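You operate a simulated robot arm through the tools that you are given. There is no shell and no other tool. Be economical: measure what you need, move in short steps, check, and stop when the job is done.

You are at the controls of a simulated robot arm. One attempt, no reset.

TASK
Move the finished cable to the done tray and latch the slide in.
Fine: wind the handle up and free the latch first; the handle stays up.

It is judged by the outcome, as a careful person would: the job done as asked, and still so three seconds after it is handed in. It fails if anything else is knocked over, pushed out of place, dropped, spilled or broken.

THE ROBOT
A 6-joint arm with a two-finger parallel gripper, fixed in place. Base frame: the origin is at the foot of the arm, x ahead of it, y to its left, z up; the work surface is at about z = 0.624. Lengths are in m, angles in degrees, forces in N, time in s.
With the tool pointing down near the work surface it reaches from about 0.2 to 0.66 m from the base axis. Its first joint turns from -66.0 to 66.0 degrees. Payload 2.9 kg.
The TCP is the grasp point between the finger pads, 0.03 m short of the fingertips. In the tool frame z runs along the fingers and y along their closing line. Largest opening 0.11 m; finger width 0.02, thickness 0.01; the body of the gripper, 0.048 by 0.112 m, starts 0.055 m behind the TCP.
Orientation is that of the tool frame in the base frame, as a unit quaternion [x, y, z, w]. With the fingers straight down and closing along the base's y, the tool's x points along the base's -x, its y along +y and its z along -z.

THE INTERFACE
- The arm moves only by the tool arm_command. Its argument "motion" is a list of rows, each an object (a shift or turn left out is 0, a gripper value left out holds the last) with "offset": the shift along the base's x, y, z in m, a list of three; "rotation": the turn, a rotation vector about the base's x, y, z in degrees, a list of three; "gripper": the gripper command, from -1 (fully open) to 1 (shut), values between in proportion. In form: [{"offset": [dx, dy, dz], "rotation": [rx, ry, rz], "gripper": gripper}, ...]. A call has 1 to 8 rows; each row is the pose to reach, as a shift and turn from the pose commanded when the call began. A row lasts 0.2 s, in which the tool goes at most 0.05 m and 8.6 degrees; a call with a longer step from one row to the next is refused whole, and so is a gripper value outside its range. A pose out of reach is approached as far as the arm can. The call stops where the force on the tool passes 40 N (or 10 N more than at its start, if that is more) or the arm is blocked; 0.2 s more then pass. The fingers move at their own pace (about 0.108 m/s each) and stop on an object; they squeeze with about 21 N. The grip force told is the motor's: it shows also when the fingers shut on nothing. Time passes only in rows, and 0.2 s behind the last, so rows that repeat a pose let the fingers close. It gives the time, the measured TCP pose, the force on the tool (base axes), the opening and the grip force at its end, in the units of the frame above (readings bear some noise), and new pictures: "pictures" is both (left out), scene, wrist or none.
- Cameras (640 x 400 px; columns grow to the right, rows downward): "scene" is fixed at [0.0565, 0.4227, 1.3829]; the picture's right is [-0.90, -0.43, 0.00], its down [-0.25, 0.53, -0.81] and it looks along [0.35, -0.74, -0.58] (base axes); focal length 366 px, centre (320, 200). "wrist" rides on the gripper at [0.072, 0.017, -0.103] in the tool frame; the picture's right is [-0.23, 0.97, 0.00], its down [-0.76, -0.18, -0.62] and it looks along [-0.61, -0.14, 0.78] (tool axes); focal length 222 px, centre (320, 200). There is no depth. A picture from a camera that has moved, and an enlarged one, comes with that camera's place and axes in the base frame and with its lens.
- enlarge(camera, box): a new picture of the part [left, top, right, bottom] of that camera's present view, enlarged. No time passes.
- finish_job(): hands the job in; it is judged then, once.

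Go step by step. Nothing tells you positions but the pictures and the camera data: compare them with the known pose of the tool, close in by small moves and look again before you grip or let go. The budget is 120 turns and 170 pictures, counting those below and the enlarged ones. Unless the task says otherwise, let go and move clear before handing in, and close with one line.

The tools are called as name(argument=value, ...) on one line, values as JSON. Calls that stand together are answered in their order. arm_command: Moves the arm, as the interface text tells. Its arguments: {"type":"object","properties":{"motion":{"type":"array","items":{"type":"object","properties":{"offset":{"type":"array","items":{"type":"number"}},"rotation":{"type":"array","items":{"type":"number"}},"gripper":{"type":"number"}}}},"pictures":{"type":"string","enum":["both","scene","wrist","none"]}},"required":["motion"]} The other tools are called the same way: enlarge (camera, box) takes an enlarged picture of a part of a camera's view; finish_job () hands the job in.

At the start:

```text
time: 0.0
tcp_pos: [0.3066, -0.2554, 1.1039]
ee_rot: [0.0, 1.0, 0.0, 0.0]
contact_force: [0.9, 1.0, 0.3]
finger_gap: 0.11
grip_force: 0.1
```

scene: 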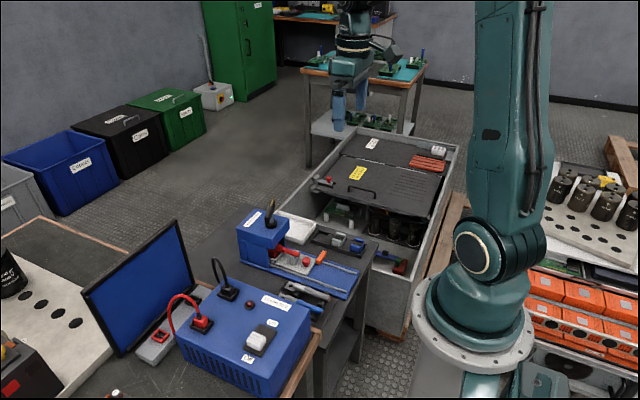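
wrist: 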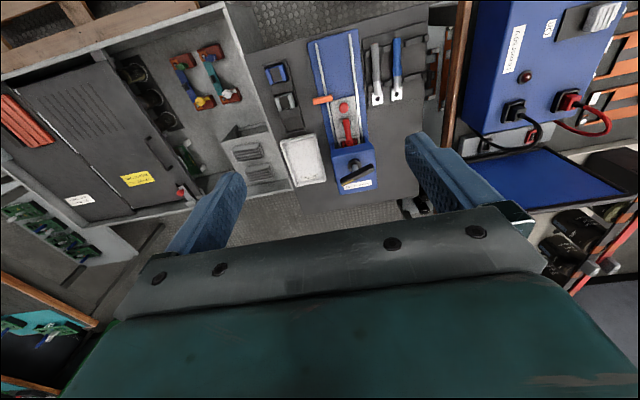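

I see a blue fixture with a slide, a handle and a red part on the small table. I'll enlarge both views to identify the parts.

enlarge(camera="scene", box=[220, 180, 400, 310])

enlarge(camera="wrist", box=[220, 20, 440, 220])

```text
3.08 times, centred on (310, 245) of scene
camera zoom: at [0.0565, 0.4227, 1.3829], right [-0.9, -0.43, 0.0], down [-0.25, 0.53, -0.81], along [0.35, -0.74, -0.58], focal length 1126 px, centre (351, 62)
```

zoom: 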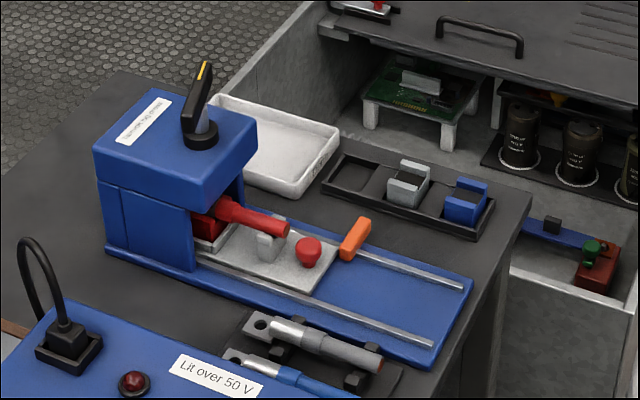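

```text
2.00 times, centred on (330, 120) of wrist
camera zoom: at [0.2339, -0.2378, 1.2077], right [0.23, 0.97, 0.0], down [0.76, -0.18, 0.62], along [0.61, -0.14, -0.78], focal length 444 px, centre (300, 360)
```

zoom: 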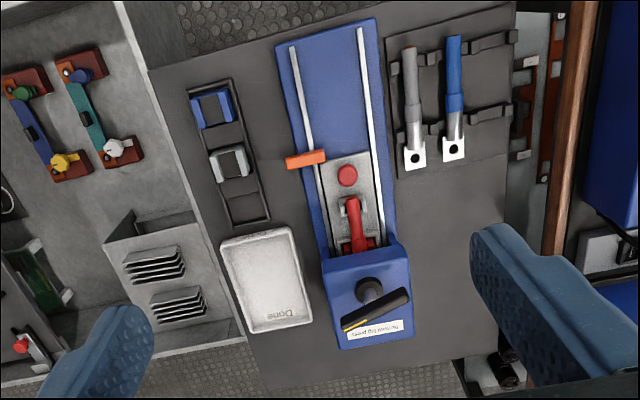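

I'll look closer at the label, the cable and the latch.

enlarge(camera="scene", box=[235, 200, 305, 245])

enlarge(camera="scene", box=[265, 230, 355, 290])

enlarge(camera="wrist", box=[310, 80, 400, 200])

```text
8.89 times, centred on (270, 222) of scene
camera zoom: at [0.0565, 0.4227, 1.3829], right [-0.9, -0.43, 0.0], down [-0.25, 0.53, -0.81], along [0.35, -0.74, -0.58], focal length 3253 px, centre (764, 0)
```

zoom: 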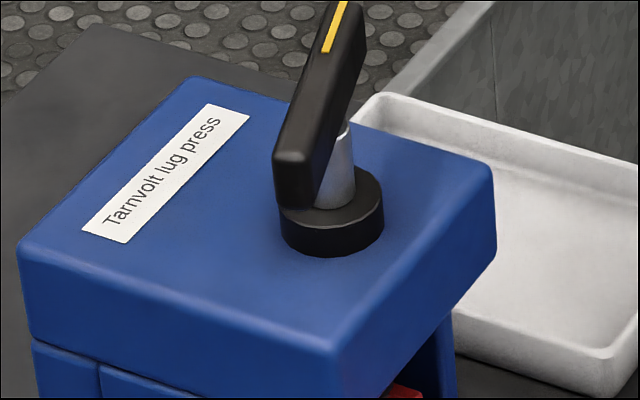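

```text
6.67 times, centred on (310, 260) of scene
camera zoom: at [0.0565, 0.4227, 1.3829], right [-0.9, -0.43, 0.0], down [-0.25, 0.53, -0.81], along [0.35, -0.74, -0.58], focal length 2440 px, centre (387, -200)
```

zoom: 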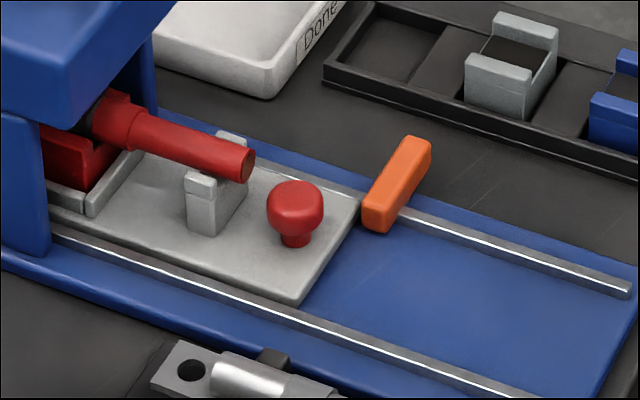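

```text
3.33 times, centred on (355, 140) of wrist
camera zoom: at [0.2339, -0.2378, 1.2077], right [0.23, 0.97, 0.0], down [0.76, -0.18, 0.62], along [0.61, -0.14, -0.78], focal length 740 px, centre (203, 400)
```

zoom: 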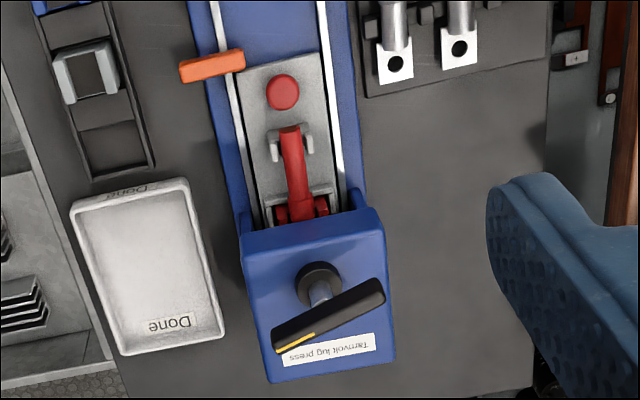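

The latch (orange) lies across the front of the slide at about (0.376, -0.262, 0.65), the slide knob is at about (0.400, -0.217, 0.667), and the bar handle is centred near (0.503, -0.218, 0.80), about 20° off the y axis. I'll move above the handle first and turn the tool to match it.

arm_command(motion=[{"offset": [0.025, 0.005, -0.02], "rotation": [0, 0, -8.5]}, {"offset": [0.05, 0.01, -0.04], "rotation": [0, 0, -17]}, {"offset": [0.075, 0.015, -0.06], "rotation": [0, 0, -25.5]}, {"offset": [0.1, 0.02, -0.08], "rotation": [0, 0, -34]}, {"offset": [0.125, 0.024, -0.1], "rotation": [0, 0, -42.5]}, {"offset": [0.15, 0.028, -0.12], "rotation": [0, 0, -51]}, {"offset": [0.175, 0.033, -0.14], "rotation": [0, 0, -59.5]}, {"offset": [0.196, 0.0374, -0.16], "rotation": [0, 0, -68]}])

```text
time: 1.8
tcp_pos: [0.5033, -0.2183, 0.945]
ee_rot: [0.56, 0.829, -0.001, 0.0]
contact_force: [-0.1, 0.2, -0.5]
finger_gap: 0.11
grip_force: 0.1
camera wrist: at [0.4911, -0.1427, 1.0472], right [0.99, 0.15, 0.0], down [0.12, -0.77, 0.62], along [0.1, -0.62, -0.78], focal length 222 px, centre (320, 200)
```

scene: 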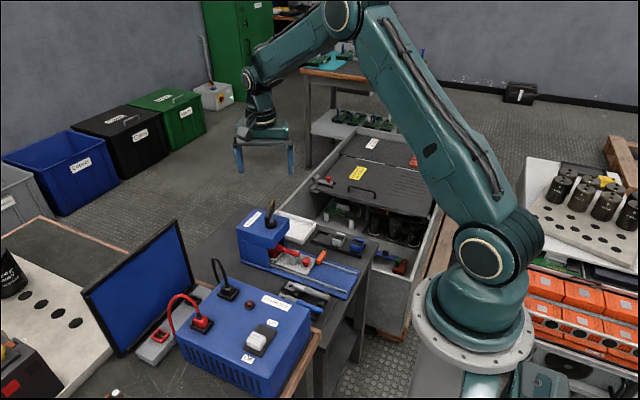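
wrist: 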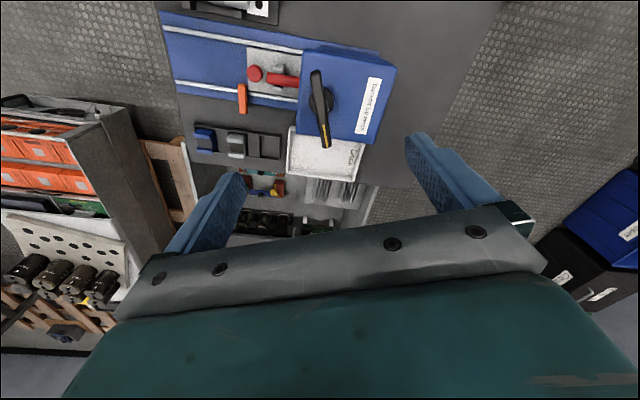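

The handle shows directly below: centre about (0.505, -0.217), needing roughly 4° more turn. I'll descend around the bar.

arm_command(motion=[{"offset": [0.001, 0.001, -0.045], "rotation": [0, 0, -4]}, {"offset": [0.0015, 0.001, -0.09], "rotation": [0, 0, -4]}, {"offset": [0.0015, 0.001, -0.12], "rotation": [0, 0, -4]}, {"offset": [0.0015, 0.001, -0.137], "rotation": [0, 0, -4]}])

enlarge(camera="scene", box=[220, 170, 320, 240])

```text
time: 2.8
tcp_pos: [0.5043, -0.2177, 0.807]
ee_rot: [0.588, 0.809, -0.001, 0.0]
contact_force: [0.3, 0.3, -0.5]
finger_gap: 0.1101
grip_force: 0.1
camera wrist: at [0.4975, -0.1426, 0.9106], right [1.0, 0.08, 0.0], down [0.07, -0.78, 0.62], along [0.05, -0.62, -0.78], focal length 222 px, centre (320, 200)
```

scene: 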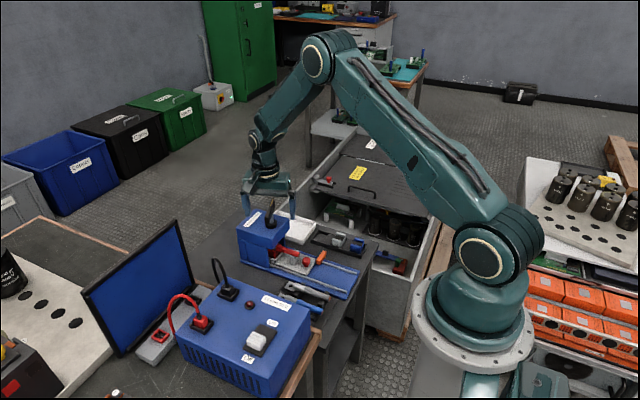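
wrist: 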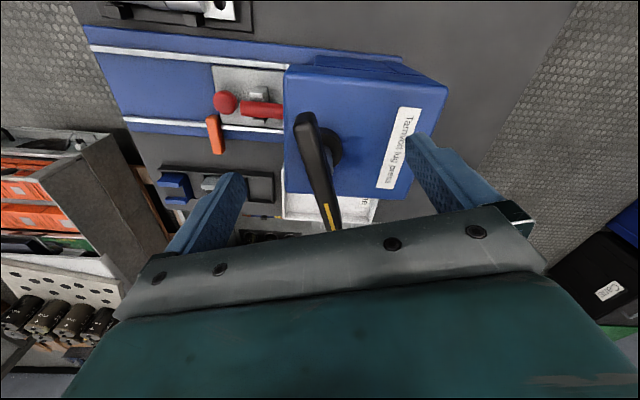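

```text
5.71 times, centred on (270, 205) of scene
camera zoom: at [0.0565, 0.4227, 1.3829], right [-0.9, -0.43, 0.0], down [-0.25, 0.53, -0.81], along [0.35, -0.74, -0.58], focal length 2091 px, centre (606, 171)
```

zoom: 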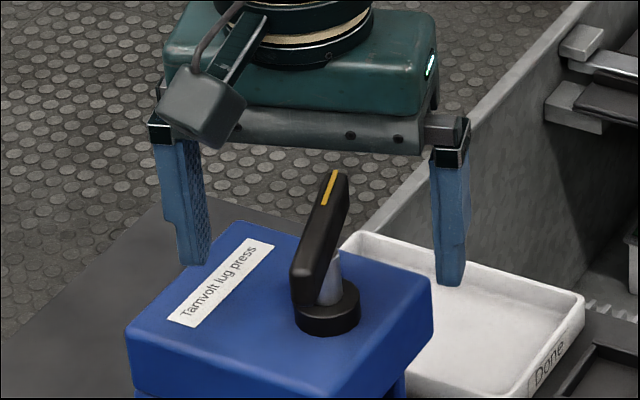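

The bar is between the fingers, with the fingertips clear of the press top. I'll close on it.

arm_command(motion=[{"gripper": 1}, {"gripper": 1}, {"gripper": 1}, {"gripper": 1}])

enlarge(camera="scene", box=[220, 170, 320, 240])

```text
time: 3.8
tcp_pos: [0.5042, -0.218, 0.807]
ee_rot: [0.587, 0.809, 0.001, 0.0]
contact_force: [5.6, 0.5, -3.6]
finger_gap: 0.0153
grip_force: 45.2
camera wrist: at [0.4978, -0.1424, 0.9109], right [1.0, 0.09, 0.0], down [0.07, -0.78, 0.62], along [0.05, -0.62, -0.78], focal length 222 px, centre (320, 200)
```

scene: 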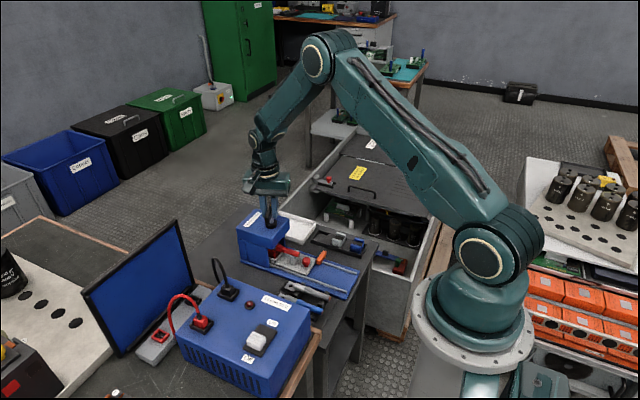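
wrist: 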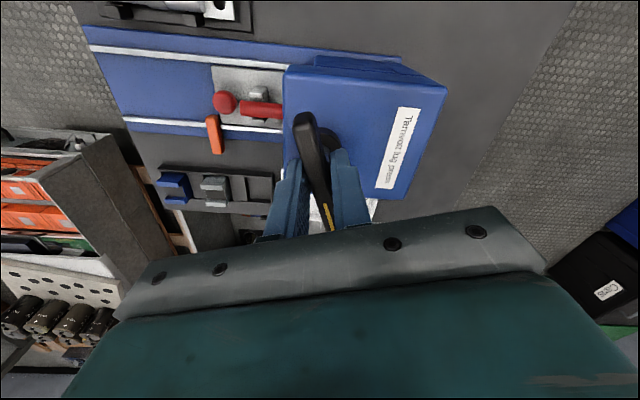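

```text
5.71 times, centred on (270, 205) of scene
camera zoom: at [0.0567, 0.4227, 1.3829], right [-0.9, -0.43, 0.0], down [-0.25, 0.53, -0.81], along [0.35, -0.74, -0.58], focal length 2091 px, centre (606, 171)
```

zoom: 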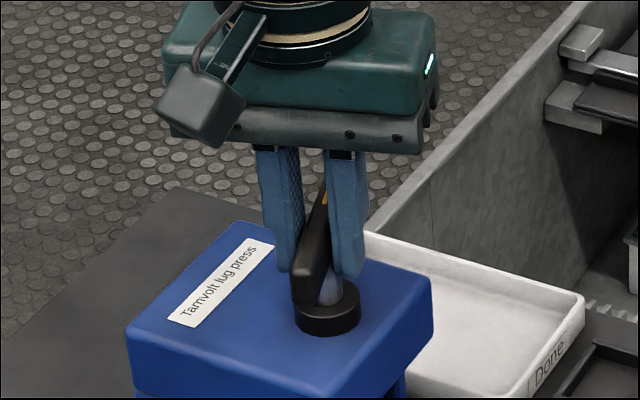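

The handle is gripped (gap 15 mm). I'll try a small anticlockwise turn and check the force and height.

arm_command(motion=[{"rotation": [0, 0, 6]}, {"rotation": [0, 0, 12]}, {"rotation": [0, 0, 18]}, {"rotation": [0, 0, 24]}], pictures="none")

enlarge(camera="scene", box=[220, 170, 320, 240])

```text
time: 4.8
tcp_pos: [0.5032, -0.2187, 0.8078]
ee_rot: [0.406, 0.914, 0.0, 0.0]
contact_force: [-1.6, -1.8, 2.4]
finger_gap: 0.0154
grip_force: 44.9
```

```text
5.71 times, centred on (270, 205) of scene
camera zoom: at [0.0564, 0.4227, 1.3829], right [-0.9, -0.43, 0.0], down [-0.25, 0.53, -0.81], along [0.35, -0.74, -0.58], focal length 2091 px, centre (606, 171)
```

zoom: 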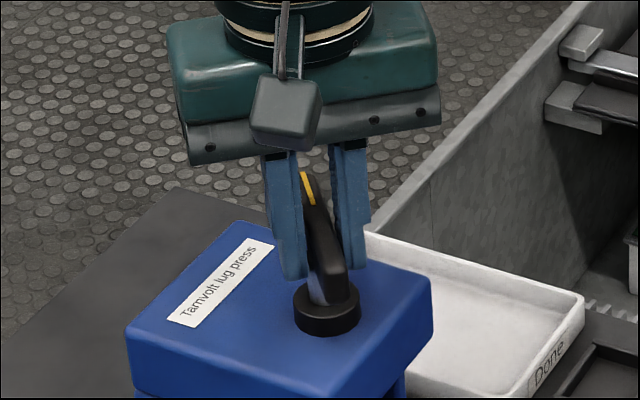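

It turns freely and pushes up on the tool, so anticlockwise is up. I'll continue, rising slightly.

arm_command(motion=[{"offset": [0, 0, 0.001], "rotation": [0, 0, 8]}, {"offset": [0, 0, 0.002], "rotation": [0, 0, 16]}, {"offset": [0, 0, 0.003], "rotation": [0, 0, 24]}, {"offset": [0, 0, 0.003], "rotation": [0, 0, 32]}, {"offset": [0, 0, 0.003], "rotation": [0, 0, 40]}], pictures="none")

enlarge(camera="scene", box=[220, 170, 320, 240])

```text
time: 6.0
tcp_pos: [0.502, -0.2195, 0.809]
ee_rot: [0.072, 0.997, -0.001, -0.002]
contact_force: [0.2, -21.9, -29.6]
finger_gap: 0.0156
grip_force: 44.9
```

```text
5.71 times, centred on (270, 205) of scene
camera zoom: at [0.057, 0.422, 1.3831], right [-0.9, -0.43, 0.0], down [-0.25, 0.53, -0.81], along [0.35, -0.74, -0.58], focal length 2091 px, centre (606, 171)
```

zoom: 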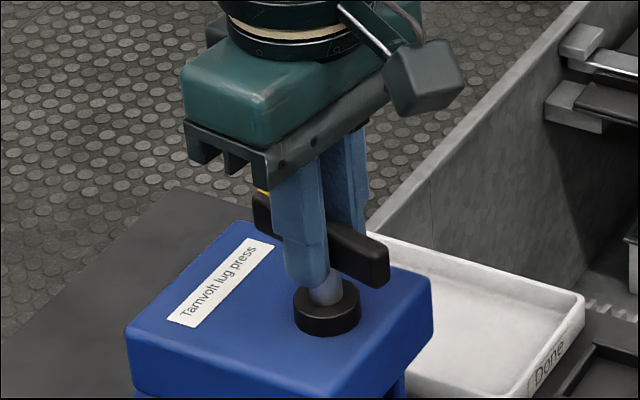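

I lifted a bit too fast and the grip axis is slightly off the hub. I'll relax the pose and recheck.

arm_command(motion=[{"offset": [-0.001, -0.003, -0.002]}, {"offset": [-0.001, -0.003, -0.002]}], pictures="none")

```text
time: 6.6
tcp_pos: [0.5027, -0.2193, 0.808]
ee_rot: [0.068, 0.998, 0.002, -0.002]
contact_force: [-6.0, -1.7, -2.5]
finger_gap: 0.0154
grip_force: 44.9
```

Forces are relaxed, so I'll keep turning with little lift.

arm_command(motion=[{"offset": [0, 0, 0], "rotation": [0, 0, 6]}, {"offset": [0, 0, 0.0003], "rotation": [0, 0, 12]}, {"offset": [0, 0, 0.0006], "rotation": [0, 0, 18]}, {"offset": [0, 0, 0.0008], "rotation": [0, 0, 24]}, {"offset": [0, 0, 0.001], "rotation": [0, 0, 30]}], pictures="none")

enlarge(camera="scene", box=[220, 170, 320, 240])

```text
time: 7.8
tcp_pos: [0.5025, -0.2216, 0.8086]
ee_rot: [-0.192, 0.981, 0.0, 0.0]
contact_force: [-7.9, 0.0, -5.1]
finger_gap: 0.0151
grip_force: 45.6
```

```text
5.71 times, centred on (270, 205) of scene
camera zoom: at [0.0564, 0.4227, 1.3829], right [-0.9, -0.43, 0.0], down [-0.25, 0.53, -0.81], along [0.35, -0.74, -0.58], focal length 2091 px, centre (606, 171)
```

zoom: 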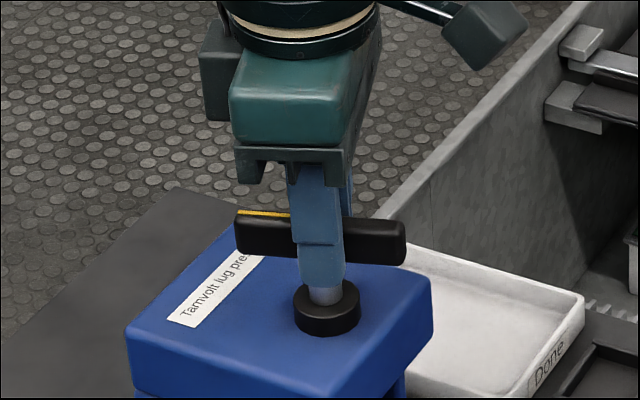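

It's still turning freely at about 94° total, so I'll continue.

arm_command(motion=[{"offset": [-0.0005, 0, 0], "rotation": [0, 0, 7]}, {"offset": [-0.001, 0, 0.0003], "rotation": [0, 0, 14]}, {"offset": [-0.001, 0, 0.0006], "rotation": [0, 0, 21]}, {"offset": [-0.001, 0, 0.0008], "rotation": [0, 0, 28]}, {"offset": [-0.001, 0, 0.001], "rotation": [0, 0, 35]}, {"offset": [-0.001, 0, 0.001], "rotation": [0, 0, 42]}], pictures="none")

enlarge(camera="scene", box=[220, 170, 320, 240])

```text
time: 9.2
tcp_pos: [0.5039, -0.2232, 0.8098]
ee_rot: [-0.53, 0.848, -0.001, 0.002]
contact_force: [18.9, -15.8, -31.4]
finger_gap: 0.0155
grip_force: 44.8
```

```text
5.71 times, centred on (270, 205) of scene
camera zoom: at [0.0574, 0.4221, 1.3831], right [-0.9, -0.43, 0.0], down [-0.25, 0.53, -0.81], along [0.35, -0.74, -0.58], focal length 2091 px, centre (606, 171)
```

zoom: 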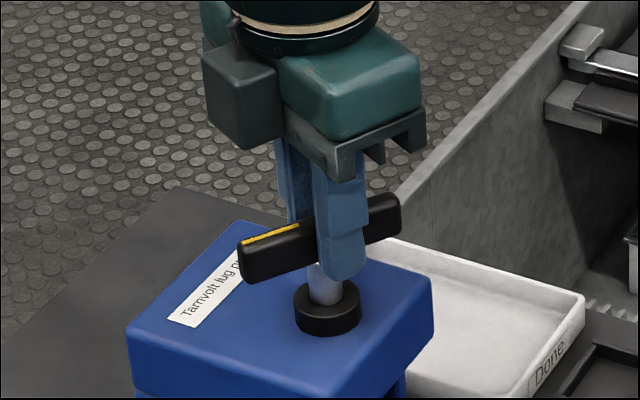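

The forces show I'm out-lifting it again, so the screw pitch is small. I'll relax, then check the press.

arm_command(motion=[{"offset": [0.001, -0.001, -0.001]}, {"offset": [0.0015, -0.0015, -0.0015]}], pictures="none")

enlarge(camera="scene", box=[230, 210, 350, 290])

```text
time: 9.8
tcp_pos: [0.5034, -0.2234, 0.8104]
ee_rot: [-0.531, 0.848, 0.001, 0.0]
contact_force: [3.5, -5.2, -4.4]
finger_gap: 0.0154
grip_force: 44.6
```

```text
5.00 times, centred on (290, 250) of scene
camera zoom: at [0.0566, 0.4226, 1.3829], right [-0.9, -0.43, 0.0], down [-0.25, 0.53, -0.81], along [0.35, -0.74, -0.58], focal length 1830 px, centre (470, -50)
```

zoom: 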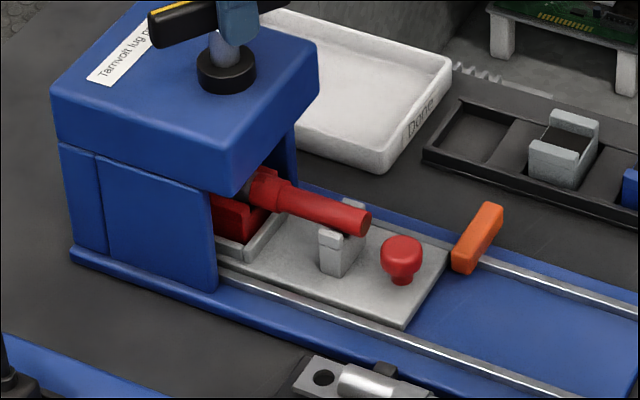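

The handle has risen about 3 mm over 136°, so it is winding up. I'll keep going.

arm_command(motion=[{"offset": [0, 0, 0.0001], "rotation": [0, 0, 7]}, {"offset": [0, 0, 0.0003], "rotation": [0, 0, 14]}, {"offset": [0, 0, 0.0004], "rotation": [0, 0, 21]}, {"offset": [0, 0, 0.0006], "rotation": [0, 0, 28]}, {"offset": [0, 0, 0.0008], "rotation": [0, 0, 35]}], pictures="none")

enlarge(camera="scene", box=[220, 170, 320, 240])

```text
time: 11.0
tcp_pos: [0.5041, -0.2232, 0.8101]
ee_rot: [0.759, -0.652, 0.002, 0.001]
contact_force: [11.1, -7.9, 3.5]
finger_gap: 0.0215
grip_force: 44.5
```

```text
5.71 times, centred on (270, 205) of scene
camera zoom: at [0.0567, 0.4225, 1.383], right [-0.9, -0.43, 0.0], down [-0.25, 0.53, -0.81], along [0.35, -0.74, -0.58], focal length 2091 px, centre (606, 171)
```

zoom: 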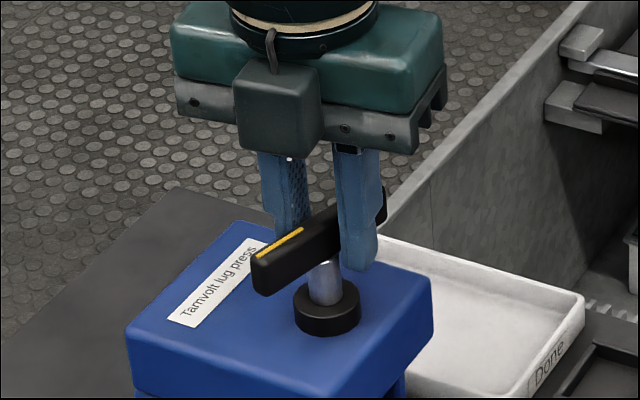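

The gap has widened to 21 mm: the handle has reached its upper stop and the fingers are skewing on the bar. I'll open here and lift away.

arm_command(motion=[{"gripper": -1}, {"gripper": -1}, {"gripper": -1}, {"offset": [0, 0, 0.04], "gripper": -1}, {"offset": [0, 0, 0.09], "gripper": -1}, {"offset": [0, 0, 0.12], "gripper": -1}])

enlarge(camera="scene", box=[220, 180, 380, 290])

```text
time: 12.4
tcp_pos: [0.5035, -0.224, 0.9302]
ee_rot: [0.76, -0.65, 0.0, 0.0]
contact_force: [0.1, 0.2, -0.4]
finger_gap: 0.1101
grip_force: 0.1
camera wrist: at [0.4977, -0.2955, 1.0336], right [-1.0, 0.07, 0.0], down [0.06, 0.78, 0.62], along [0.04, 0.62, -0.78], focal length 222 px, centre (320, 200)
```

scene: 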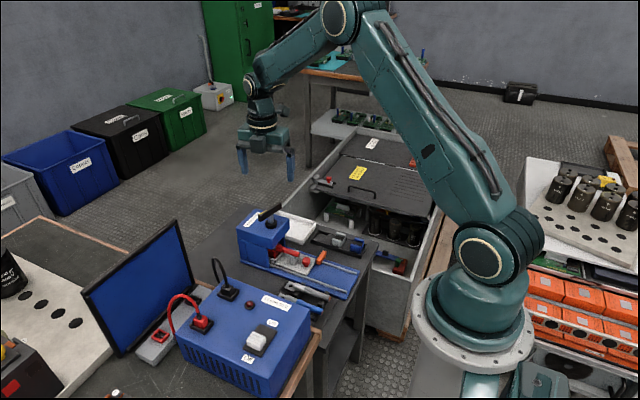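
wrist: 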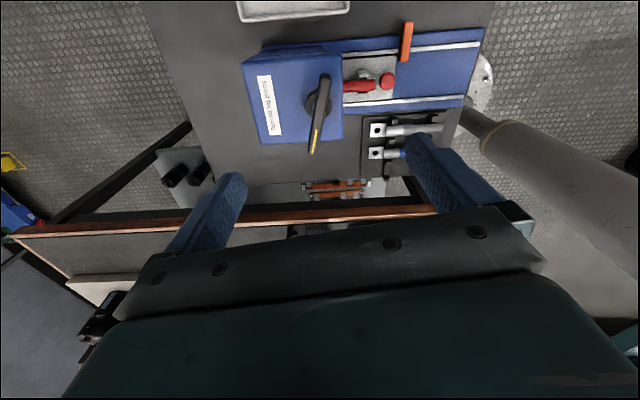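

```text
3.64 times, centred on (300, 235) of scene
camera zoom: at [0.0565, 0.4227, 1.3829], right [-0.9, -0.43, 0.0], down [-0.25, 0.53, -0.81], along [0.35, -0.74, -0.58], focal length 1331 px, centre (393, 73)
```

zoom: 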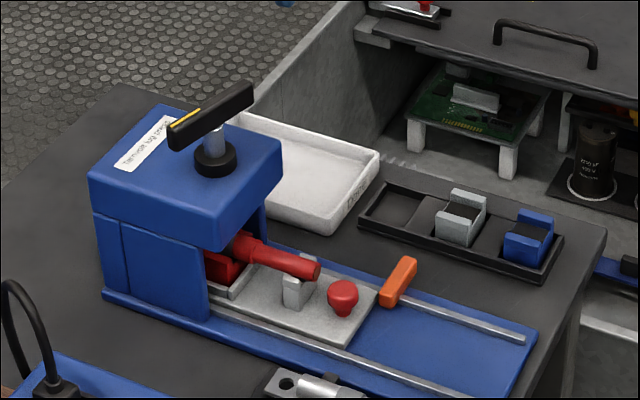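

The handle is up at its stop. Next I'll look closely at the orange latch from above.

arm_command(motion=[{"offset": [-0.02, -0.01, 0.03], "rotation": [0, 0, -8.5]}, {"offset": [-0.04, -0.015, 0.03], "rotation": [0, 0, -17]}, {"offset": [-0.06, -0.02, 0.03], "rotation": [0, 0, -25.5]}, {"offset": [-0.08, -0.025, 0.03], "rotation": [0, 0, -34]}, {"offset": [-0.1, -0.03, 0.03], "rotation": [0, 0, -42.5]}, {"offset": [-0.115, -0.035, 0.03], "rotation": [0, 0, -51]}, {"offset": [-0.125, -0.038, 0.03], "rotation": [0, 0, -59.5]}, {"offset": [-0.127, -0.038, 0.03], "rotation": [0, 0, -68]}], pictures="none")

arm_command(motion=[{"rotation": [0, 0, -8.5]}, {"offset": [0, 0, -0.04], "rotation": [0, 0, -17]}, {"offset": [0, 0, -0.08], "rotation": [0, 0, -25.5]}, {"offset": [0, 0, -0.12], "rotation": [0, 0, -31]}], pictures="wrist")

enlarge(camera="scene", box=[290, 230, 360, 275])

```text
time: 14.2
tcp_pos: [0.3759, -0.2596, 0.9591]
ee_rot: [-0.264, 0.964, 0.0, 0.0]
contact_force: [0.7, -0.8, -0.5]
finger_gap: 0.1101
grip_force: 0.1
```

```text
time: 15.2
tcp_pos: [0.376, -0.2595, 0.8393]
ee_rot: [0.001, 1.0, -0.001, 0.0]
contact_force: [0.7, 0.2, 0.5]
finger_gap: 0.11
grip_force: 0.0
camera wrist: at [0.3037, -0.2411, 0.9425], right [0.23, 0.97, 0.0], down [0.76, -0.18, 0.62], along [0.61, -0.14, -0.78], focal length 222 px, centre (320, 200)
```

wrist: 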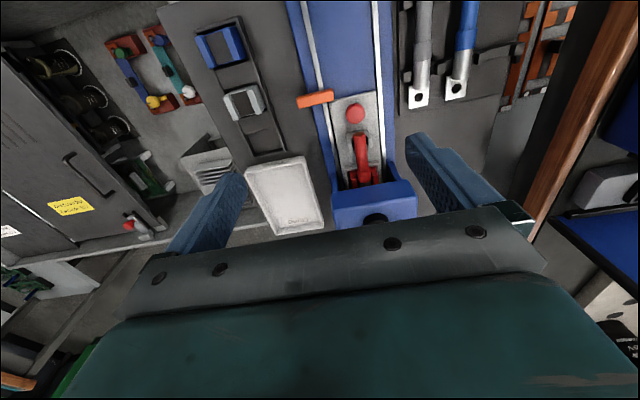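

```text
8.89 times, centred on (325, 252) of scene
camera zoom: at [0.0565, 0.4227, 1.3829], right [-0.9, -0.43, 0.0], down [-0.25, 0.53, -0.81], along [0.35, -0.74, -0.58], focal length 3253 px, centre (276, -267)
```

zoom: 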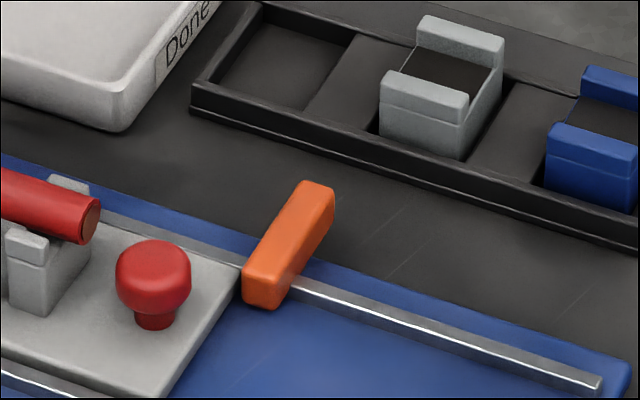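

enlarge(camera="wrist", box=[270, 60, 400, 210])

```text
2.67 times, centred on (335, 135) of wrist
camera zoom: at [0.3037, -0.2411, 0.9425], right [0.23, 0.97, 0.0], down [0.76, -0.18, 0.62], along [0.61, -0.14, -0.78], focal length 592 px, centre (280, 373)
```

zoom: 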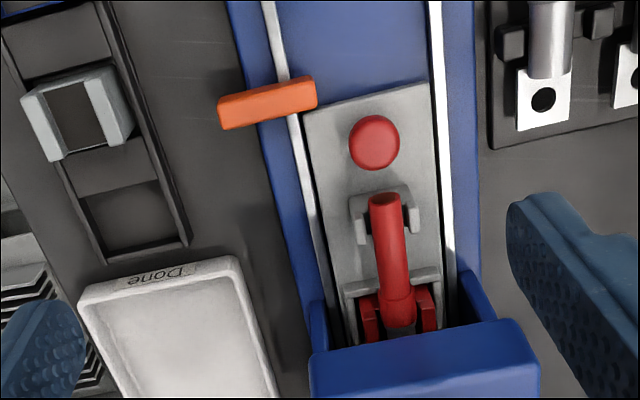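

The latch bar lies along y, centred near (0.374, -0.2625), with its top at about z 0.65. Its inner end blocks the front of the slide, and the rail runs under it, so it should swing. I'll turn the tool to grip across it and come down with a half-open gripper.

arm_command(motion=[{"rotation": [0, 0, -8.5], "gripper": 0}, {"rotation": [0, 0, -17]}, {"rotation": [0, 0, -25.5]}, {"rotation": [0, 0, -34]}, {"rotation": [0, 0, -42.5]}, {"rotation": [0, 0, -51]}, {"rotation": [0, 0, -59.5]}, {"rotation": [0, 0, -68]}], pictures="none")

arm_command(motion=[{"offset": [0, -0.002, -0.03], "rotation": [0, 0, -8]}, {"offset": [-0.001, -0.003, -0.07], "rotation": [0, 0, -16]}, {"offset": [-0.001, -0.003, -0.11], "rotation": [0, 0, -22]}, {"offset": [-0.001, -0.003, -0.13], "rotation": [0, 0, -22]}])

enlarge(camera="scene", box=[270, 210, 370, 280])

```text
time: 17.0
tcp_pos: [0.3771, -0.2599, 0.8396]
ee_rot: [0.56, 0.829, 0.001, 0.0]
contact_force: [-0.5, 0.4, -0.2]
finger_gap: 0.0551
grip_force: 0.1
```

```text
time: 18.0
tcp_pos: [0.3757, -0.263, 0.7096]
ee_rot: [0.708, 0.706, 0.0, 0.0]
contact_force: [0.0, 0.0, 1.1]
finger_gap: 0.0549
grip_force: 0.1
camera wrist: at [0.3926, -0.1892, 0.8139], right [0.97, -0.23, 0.0], down [-0.18, -0.76, 0.62], along [-0.14, -0.61, -0.78], focal length 222 px, centre (320, 200)
```

scene: 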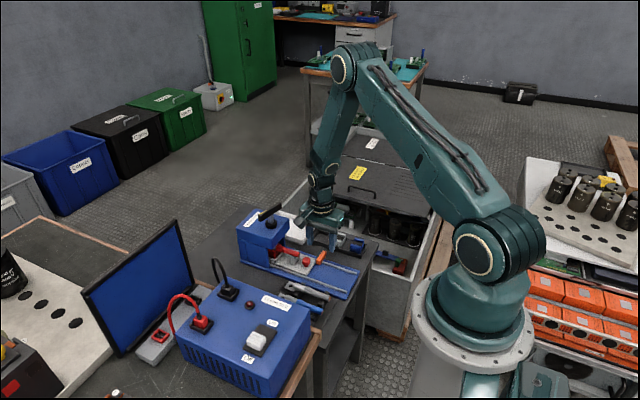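
wrist: 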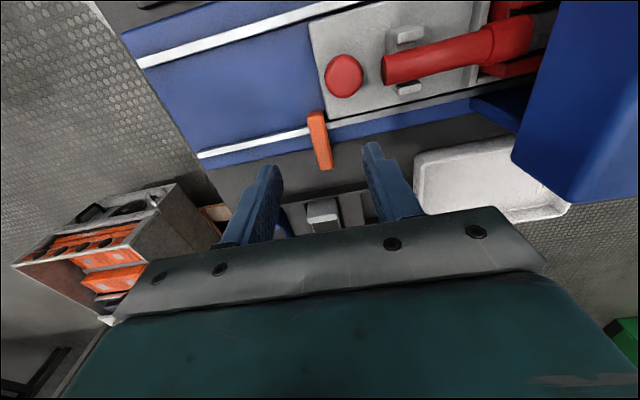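

```text
5.71 times, centred on (320, 245) of scene
camera zoom: at [0.0565, 0.4227, 1.3829], right [-0.9, -0.43, 0.0], down [-0.25, 0.53, -0.81], along [0.35, -0.74, -0.58], focal length 2091 px, centre (320, -57)
```

zoom: 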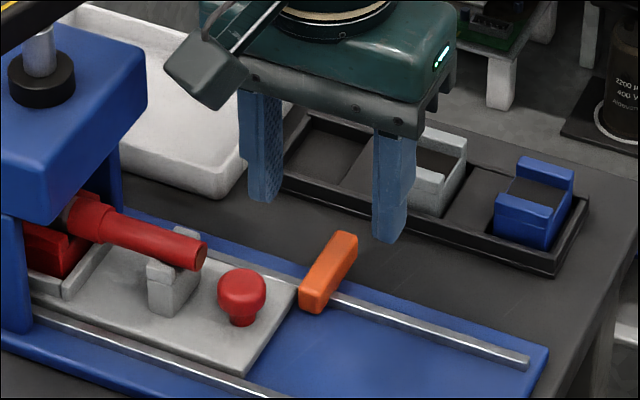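

The latch centre refines to (0.377, -0.263), so I'll descend to z 0.671 and close.

arm_command(motion=[{"offset": [0.001, -0.001, -0.02]}, {"offset": [0.001, -0.001, -0.039]}, {"offset": [0.001, -0.001, -0.039], "gripper": 1}, {"offset": [0.001, -0.001, -0.039], "gripper": 1}, {"offset": [0.001, -0.001, -0.039], "gripper": 1}], pictures="wrist")

enlarge(camera="scene", box=[270, 210, 370, 280])

```text
time: 19.2
tcp_pos: [0.3752, -0.2647, 0.6713]
ee_rot: [0.707, 0.707, -0.001, -0.002]
contact_force: [-3.5, -1.1, -3.1]
finger_gap: 0.0129
grip_force: 45.2
camera wrist: at [0.393, -0.1901, 0.7743], right [0.97, -0.23, 0.0], down [-0.18, -0.76, 0.62], along [-0.14, -0.61, -0.78], focal length 222 px, centre (320, 200)
```

wrist: 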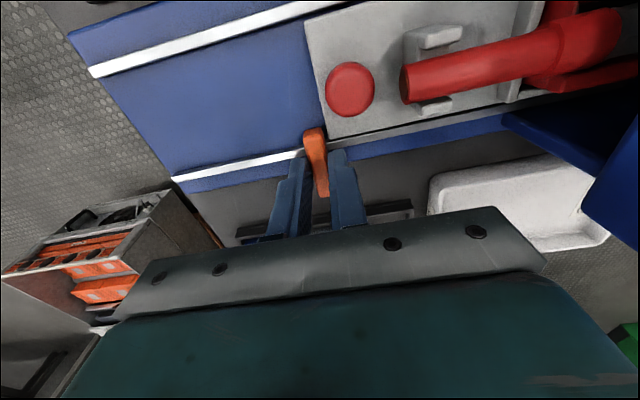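

```text
5.71 times, centred on (320, 245) of scene
camera zoom: at [0.0565, 0.4227, 1.3829], right [-0.9, -0.43, 0.0], down [-0.25, 0.53, -0.81], along [0.35, -0.74, -0.58], focal length 2091 px, centre (320, -57)
```

zoom: 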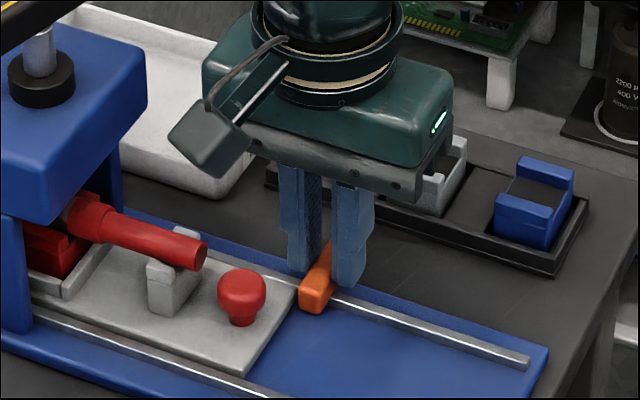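

The latch is gripped (13 mm). I'll try a small anticlockwise turn.

arm_command(motion=[{"rotation": [0, 0, 5]}, {"rotation": [0, 0, 10]}, {"rotation": [0, 0, 15]}, {"rotation": [0, 0, 20]}], pictures="none")

enlarge(camera="scene", box=[270, 210, 370, 280])

```text
time: 20.2
tcp_pos: [0.3756, -0.2637, 0.6715]
ee_rot: [0.573, 0.819, 0.0, -0.001]
contact_force: [-14.3, 3.4, 11.5]
finger_gap: 0.0127
grip_force: 45.5
```

```text
5.71 times, centred on (320, 245) of scene
camera zoom: at [0.0561, 0.4229, 1.3829], right [-0.9, -0.43, 0.0], down [-0.25, 0.53, -0.81], along [0.35, -0.74, -0.58], focal length 2091 px, centre (320, -57)
```

zoom: 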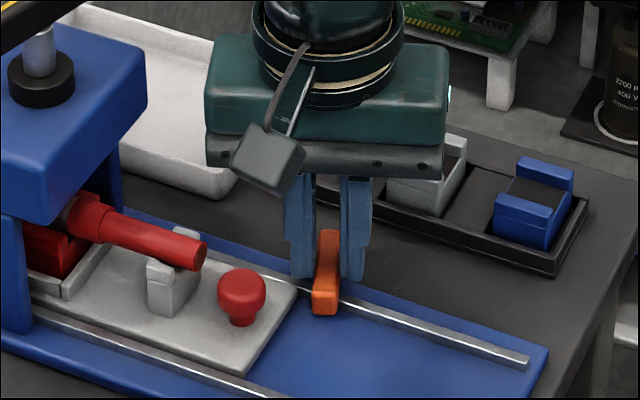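

It rotates. I'll continue, letting the tool drift slightly to follow the pivot.

arm_command(motion=[{"offset": [-0.001, 0, 0.0005], "rotation": [0, 0, 0]}, {"offset": [-0.0013, -0.0002, 0.0005], "rotation": [0, 0, 7]}, {"offset": [-0.0016, -0.0004, 0.0005], "rotation": [0, 0, 14]}, {"offset": [-0.0019, -0.0006, 0.0005], "rotation": [0, 0, 21]}, {"offset": [-0.0022, -0.0009, 0.0005], "rotation": [0, 0, 28]}, {"offset": [-0.0024, -0.0011, 0.0005], "rotation": [0, 0, 35]}], pictures="none")

enlarge(camera="scene", box=[270, 210, 370, 280])

```text
time: 21.6
tcp_pos: [0.3743, -0.2656, 0.6715]
ee_rot: [0.299, 0.954, 0.001, 0.0]
contact_force: [-5.4, 4.3, -0.6]
finger_gap: 0.0129
grip_force: 45.1
```

```text
5.71 times, centred on (320, 245) of scene
camera zoom: at [0.0564, 0.4228, 1.3829], right [-0.9, -0.43, 0.0], down [-0.25, 0.53, -0.81], along [0.35, -0.74, -0.58], focal length 2091 px, centre (320, -57)
```

zoom: 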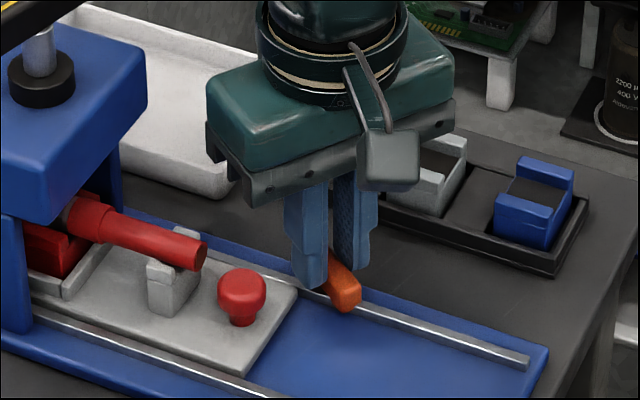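

Swinging well; about 33° more should put it parallel to the rail.

arm_command(motion=[{"offset": [-0.0004, -0.0005, 0], "rotation": [0, 0, 7]}, {"offset": [-0.0006, -0.0005, 0], "rotation": [0, 0, 14]}, {"offset": [-0.0008, -0.0008, 0], "rotation": [0, 0, 21]}, {"offset": [-0.0009, -0.001, 0], "rotation": [0, 0, 28]}, {"offset": [-0.001, -0.001, 0], "rotation": [0, 0, 34]}], pictures="none")

enlarge(camera="scene", box=[270, 210, 370, 280])

```text
time: 22.8
tcp_pos: [0.3747, -0.2646, 0.6728]
ee_rot: [0.007, 1.0, 0.0, 0.0]
contact_force: [9.4, 7.0, -8.8]
finger_gap: 0.0129
grip_force: 44.9
```

```text
5.71 times, centred on (320, 245) of scene
camera zoom: at [0.0568, 0.4227, 1.3829], right [-0.9, -0.43, 0.0], down [-0.25, 0.53, -0.81], along [0.35, -0.74, -0.58], focal length 2091 px, centre (320, -57)
```

zoom: 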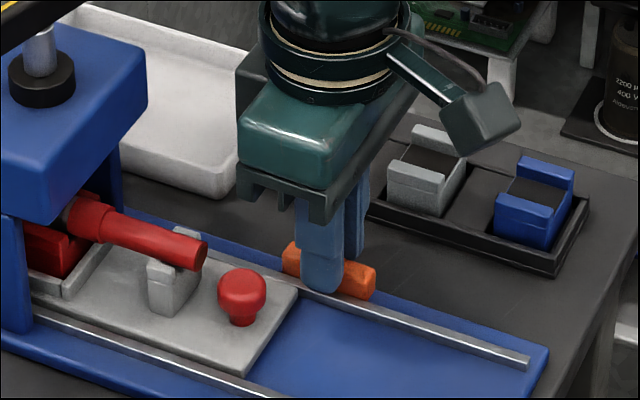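

The latch is now parallel to the rail and clear of the slide. I'll open slightly, lift, and move over the knob.

arm_command(motion=[{"gripper": 0.4}, {"gripper": 0.4}, {"offset": [0, 0, 0.05], "gripper": 0.4}, {"offset": [0.012, 0.025, 0.07], "gripper": 0.2}, {"offset": [0.025, 0.048, 0.07], "gripper": 0.2}])

enlarge(camera="wrist", box=[240, 60, 440, 210])

enlarge(camera="scene", box=[250, 200, 370, 280])

```text
time: 24.0
tcp_pos: [0.399, -0.2191, 0.7413]
ee_rot: [0.008, 1.0, 0.0, -0.001]
contact_force: [0.3, 0.8, 0.0]
finger_gap: 0.0439
grip_force: 0.1
camera wrist: at [0.3261, -0.1991, 0.844], right [0.24, 0.97, 0.0], down [0.76, -0.19, 0.62], along [0.6, -0.15, -0.78], focal length 222 px, centre (320, 200)
```

scene: 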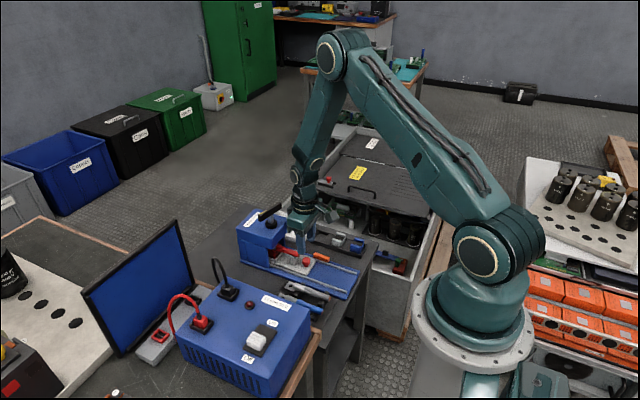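
wrist: 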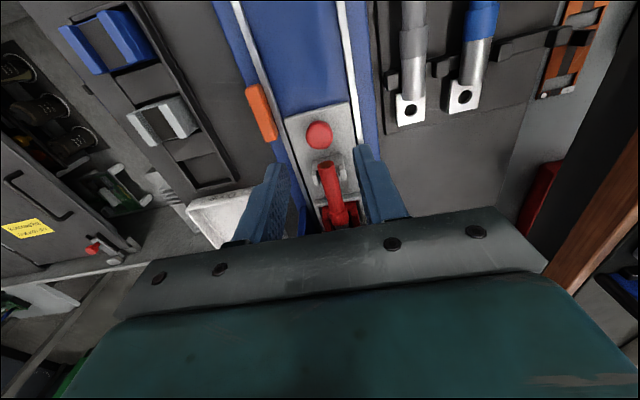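

```text
2.67 times, centred on (340, 135) of wrist
camera zoom: at [0.3261, -0.1991, 0.844], right [0.24, 0.97, 0.0], down [0.76, -0.19, 0.62], along [0.6, -0.15, -0.78], focal length 592 px, centre (267, 373)
```

zoom: 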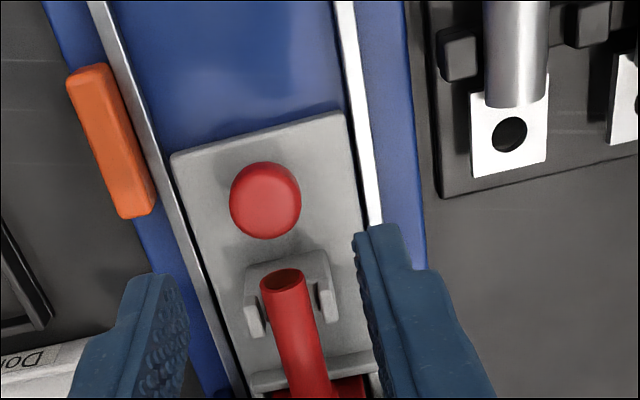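

```text
5.00 times, centred on (310, 240) of scene
camera zoom: at [0.0565, 0.4227, 1.3829], right [-0.9, -0.43, 0.0], down [-0.25, 0.53, -0.81], along [0.35, -0.74, -0.58], focal length 1830 px, centre (370, 0)
```

zoom: 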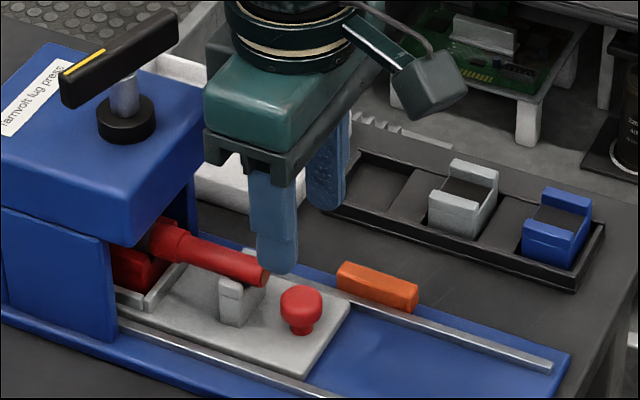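

The knob is at about (0.396, -0.217). I'll descend with the fingertips just above the slide plate and grip it.

arm_command(motion=[{"offset": [-0.003, 0.002, -0.03], "gripper": 0.2}, {"offset": [-0.003, 0.002, -0.06], "gripper": 0.2}, {"offset": [-0.003, 0.002, -0.06], "gripper": 1}, {"offset": [-0.003, 0.002, -0.06], "gripper": 1}, {"offset": [-0.003, 0.002, -0.06], "gripper": 1}], pictures="none")

enlarge(camera="scene", box=[250, 200, 370, 280])

```text
time: 25.2
tcp_pos: [0.3941, -0.2197, 0.6825]
ee_rot: [0.012, 1.0, -0.003, 0.0]
contact_force: [-6.4, -24.8, -3.7]
finger_gap: 0.0237
grip_force: 45.0
```

```text
5.00 times, centred on (310, 240) of scene
camera zoom: at [0.0564, 0.4222, 1.3831], right [-0.9, -0.43, 0.0], down [-0.25, 0.53, -0.81], along [0.35, -0.74, -0.58], focal length 1830 px, centre (370, 0)
```

zoom: 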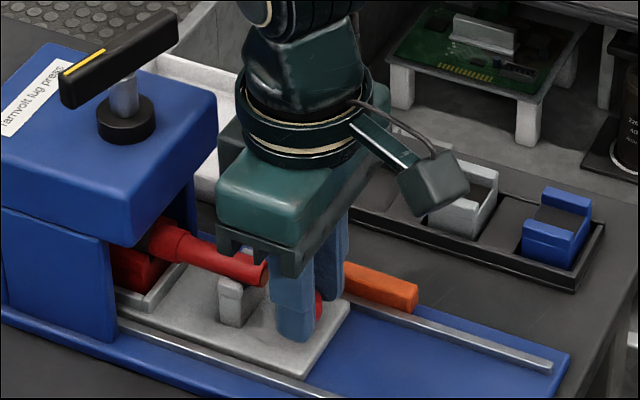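

Gripped, with a side force, so the slide's centre line is about y = -0.220. I'll relieve it and pull gently toward the base.

arm_command(motion=[{"offset": [-0.002, -0.0027, 0]}, {"offset": [-0.006, -0.0027, 0]}, {"offset": [-0.012, -0.0027, 0]}], pictures="none")

enlarge(camera="scene", box=[250, 200, 370, 280])

```text
time: 26.0
tcp_pos: [0.3841, -0.2196, 0.6802]
ee_rot: [0.009, 1.0, 0.0, 0.001]
contact_force: [1.4, -15.5, 8.5]
finger_gap: 0.0233
grip_force: 45.0
```

```text
5.00 times, centred on (310, 240) of scene
camera zoom: at [0.0564, 0.4225, 1.383], right [-0.9, -0.43, 0.0], down [-0.25, 0.53, -0.81], along [0.35, -0.74, -0.58], focal length 1830 px, centre (370, 0)
```

zoom: 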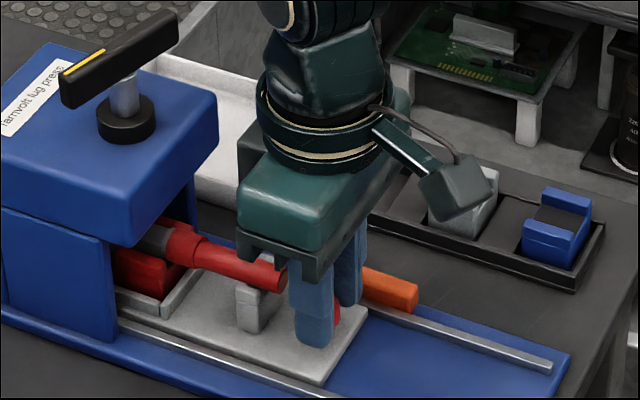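

The slide moves freely with the cable. I'll pull on, adjusting the side offset.

arm_command(motion=[{"offset": [-0.01, -0.0015, -0.0005]}, {"offset": [-0.02, -0.0015, -0.0005]}, {"offset": [-0.03, -0.0015, -0.0005]}, {"offset": [-0.04, -0.0015, -0.0005]}, {"offset": [-0.05, -0.0015, -0.0005]}], pictures="none")

enlarge(camera="scene", box=[250, 200, 370, 280])

```text
time: 27.2
tcp_pos: [0.3335, -0.2204, 0.6797]
ee_rot: [0.009, 1.0, 0.001, 0.0]
contact_force: [1.6, 4.9, 33.3]
finger_gap: 0.0234
grip_force: 44.6
```

```text
5.00 times, centred on (310, 240) of scene
camera zoom: at [0.0561, 0.423, 1.3828], right [-0.9, -0.43, 0.0], down [-0.25, 0.53, -0.81], along [0.35, -0.74, -0.58], focal length 1830 px, centre (370, 0)
```

zoom: 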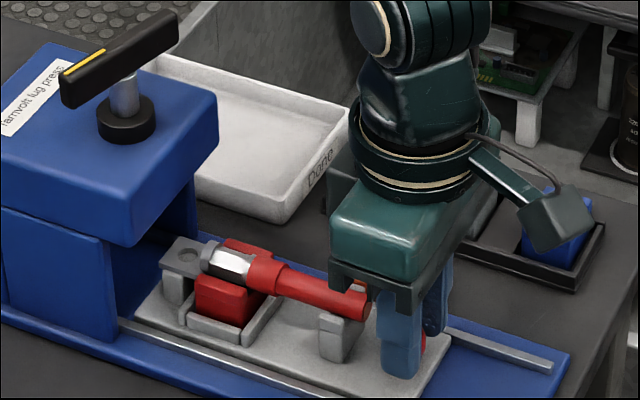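

The lug tip is at x of about 0.487, still just under the head front (about 0.477). I'll ease up slightly and pull about 4 cm more.

arm_command(motion=[{"offset": [-0.003, 0, 0.0025]}, {"offset": [-0.012, 0, 0.0025]}, {"offset": [-0.022, 0, 0.0025]}, {"offset": [-0.032, 0, 0.0025]}, {"offset": [-0.04, 0, 0.0025]}], pictures="none")

enlarge(camera="scene", box=[250, 200, 370, 280])

```text
time: 28.4
tcp_pos: [0.293, -0.2201, 0.683]
ee_rot: [0.009, 1.0, 0.001, -0.001]
contact_force: [0.5, -0.3, -37.8]
finger_gap: 0.0235
grip_force: 44.4
```

```text
5.00 times, centred on (310, 240) of scene
camera zoom: at [0.0568, 0.4224, 1.383], right [-0.9, -0.43, 0.0], down [-0.25, 0.53, -0.81], along [0.35, -0.74, -0.58], focal length 1830 px, centre (370, 0)
```

zoom: 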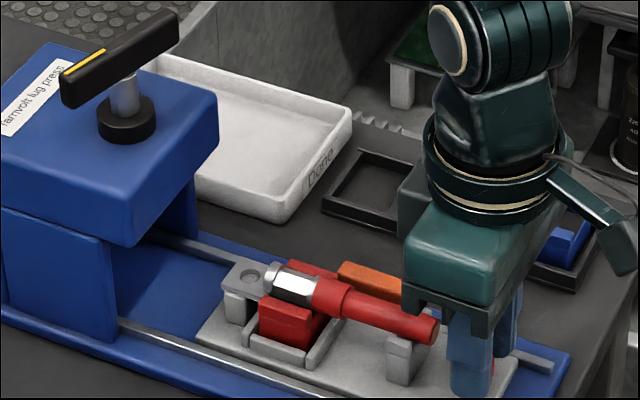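

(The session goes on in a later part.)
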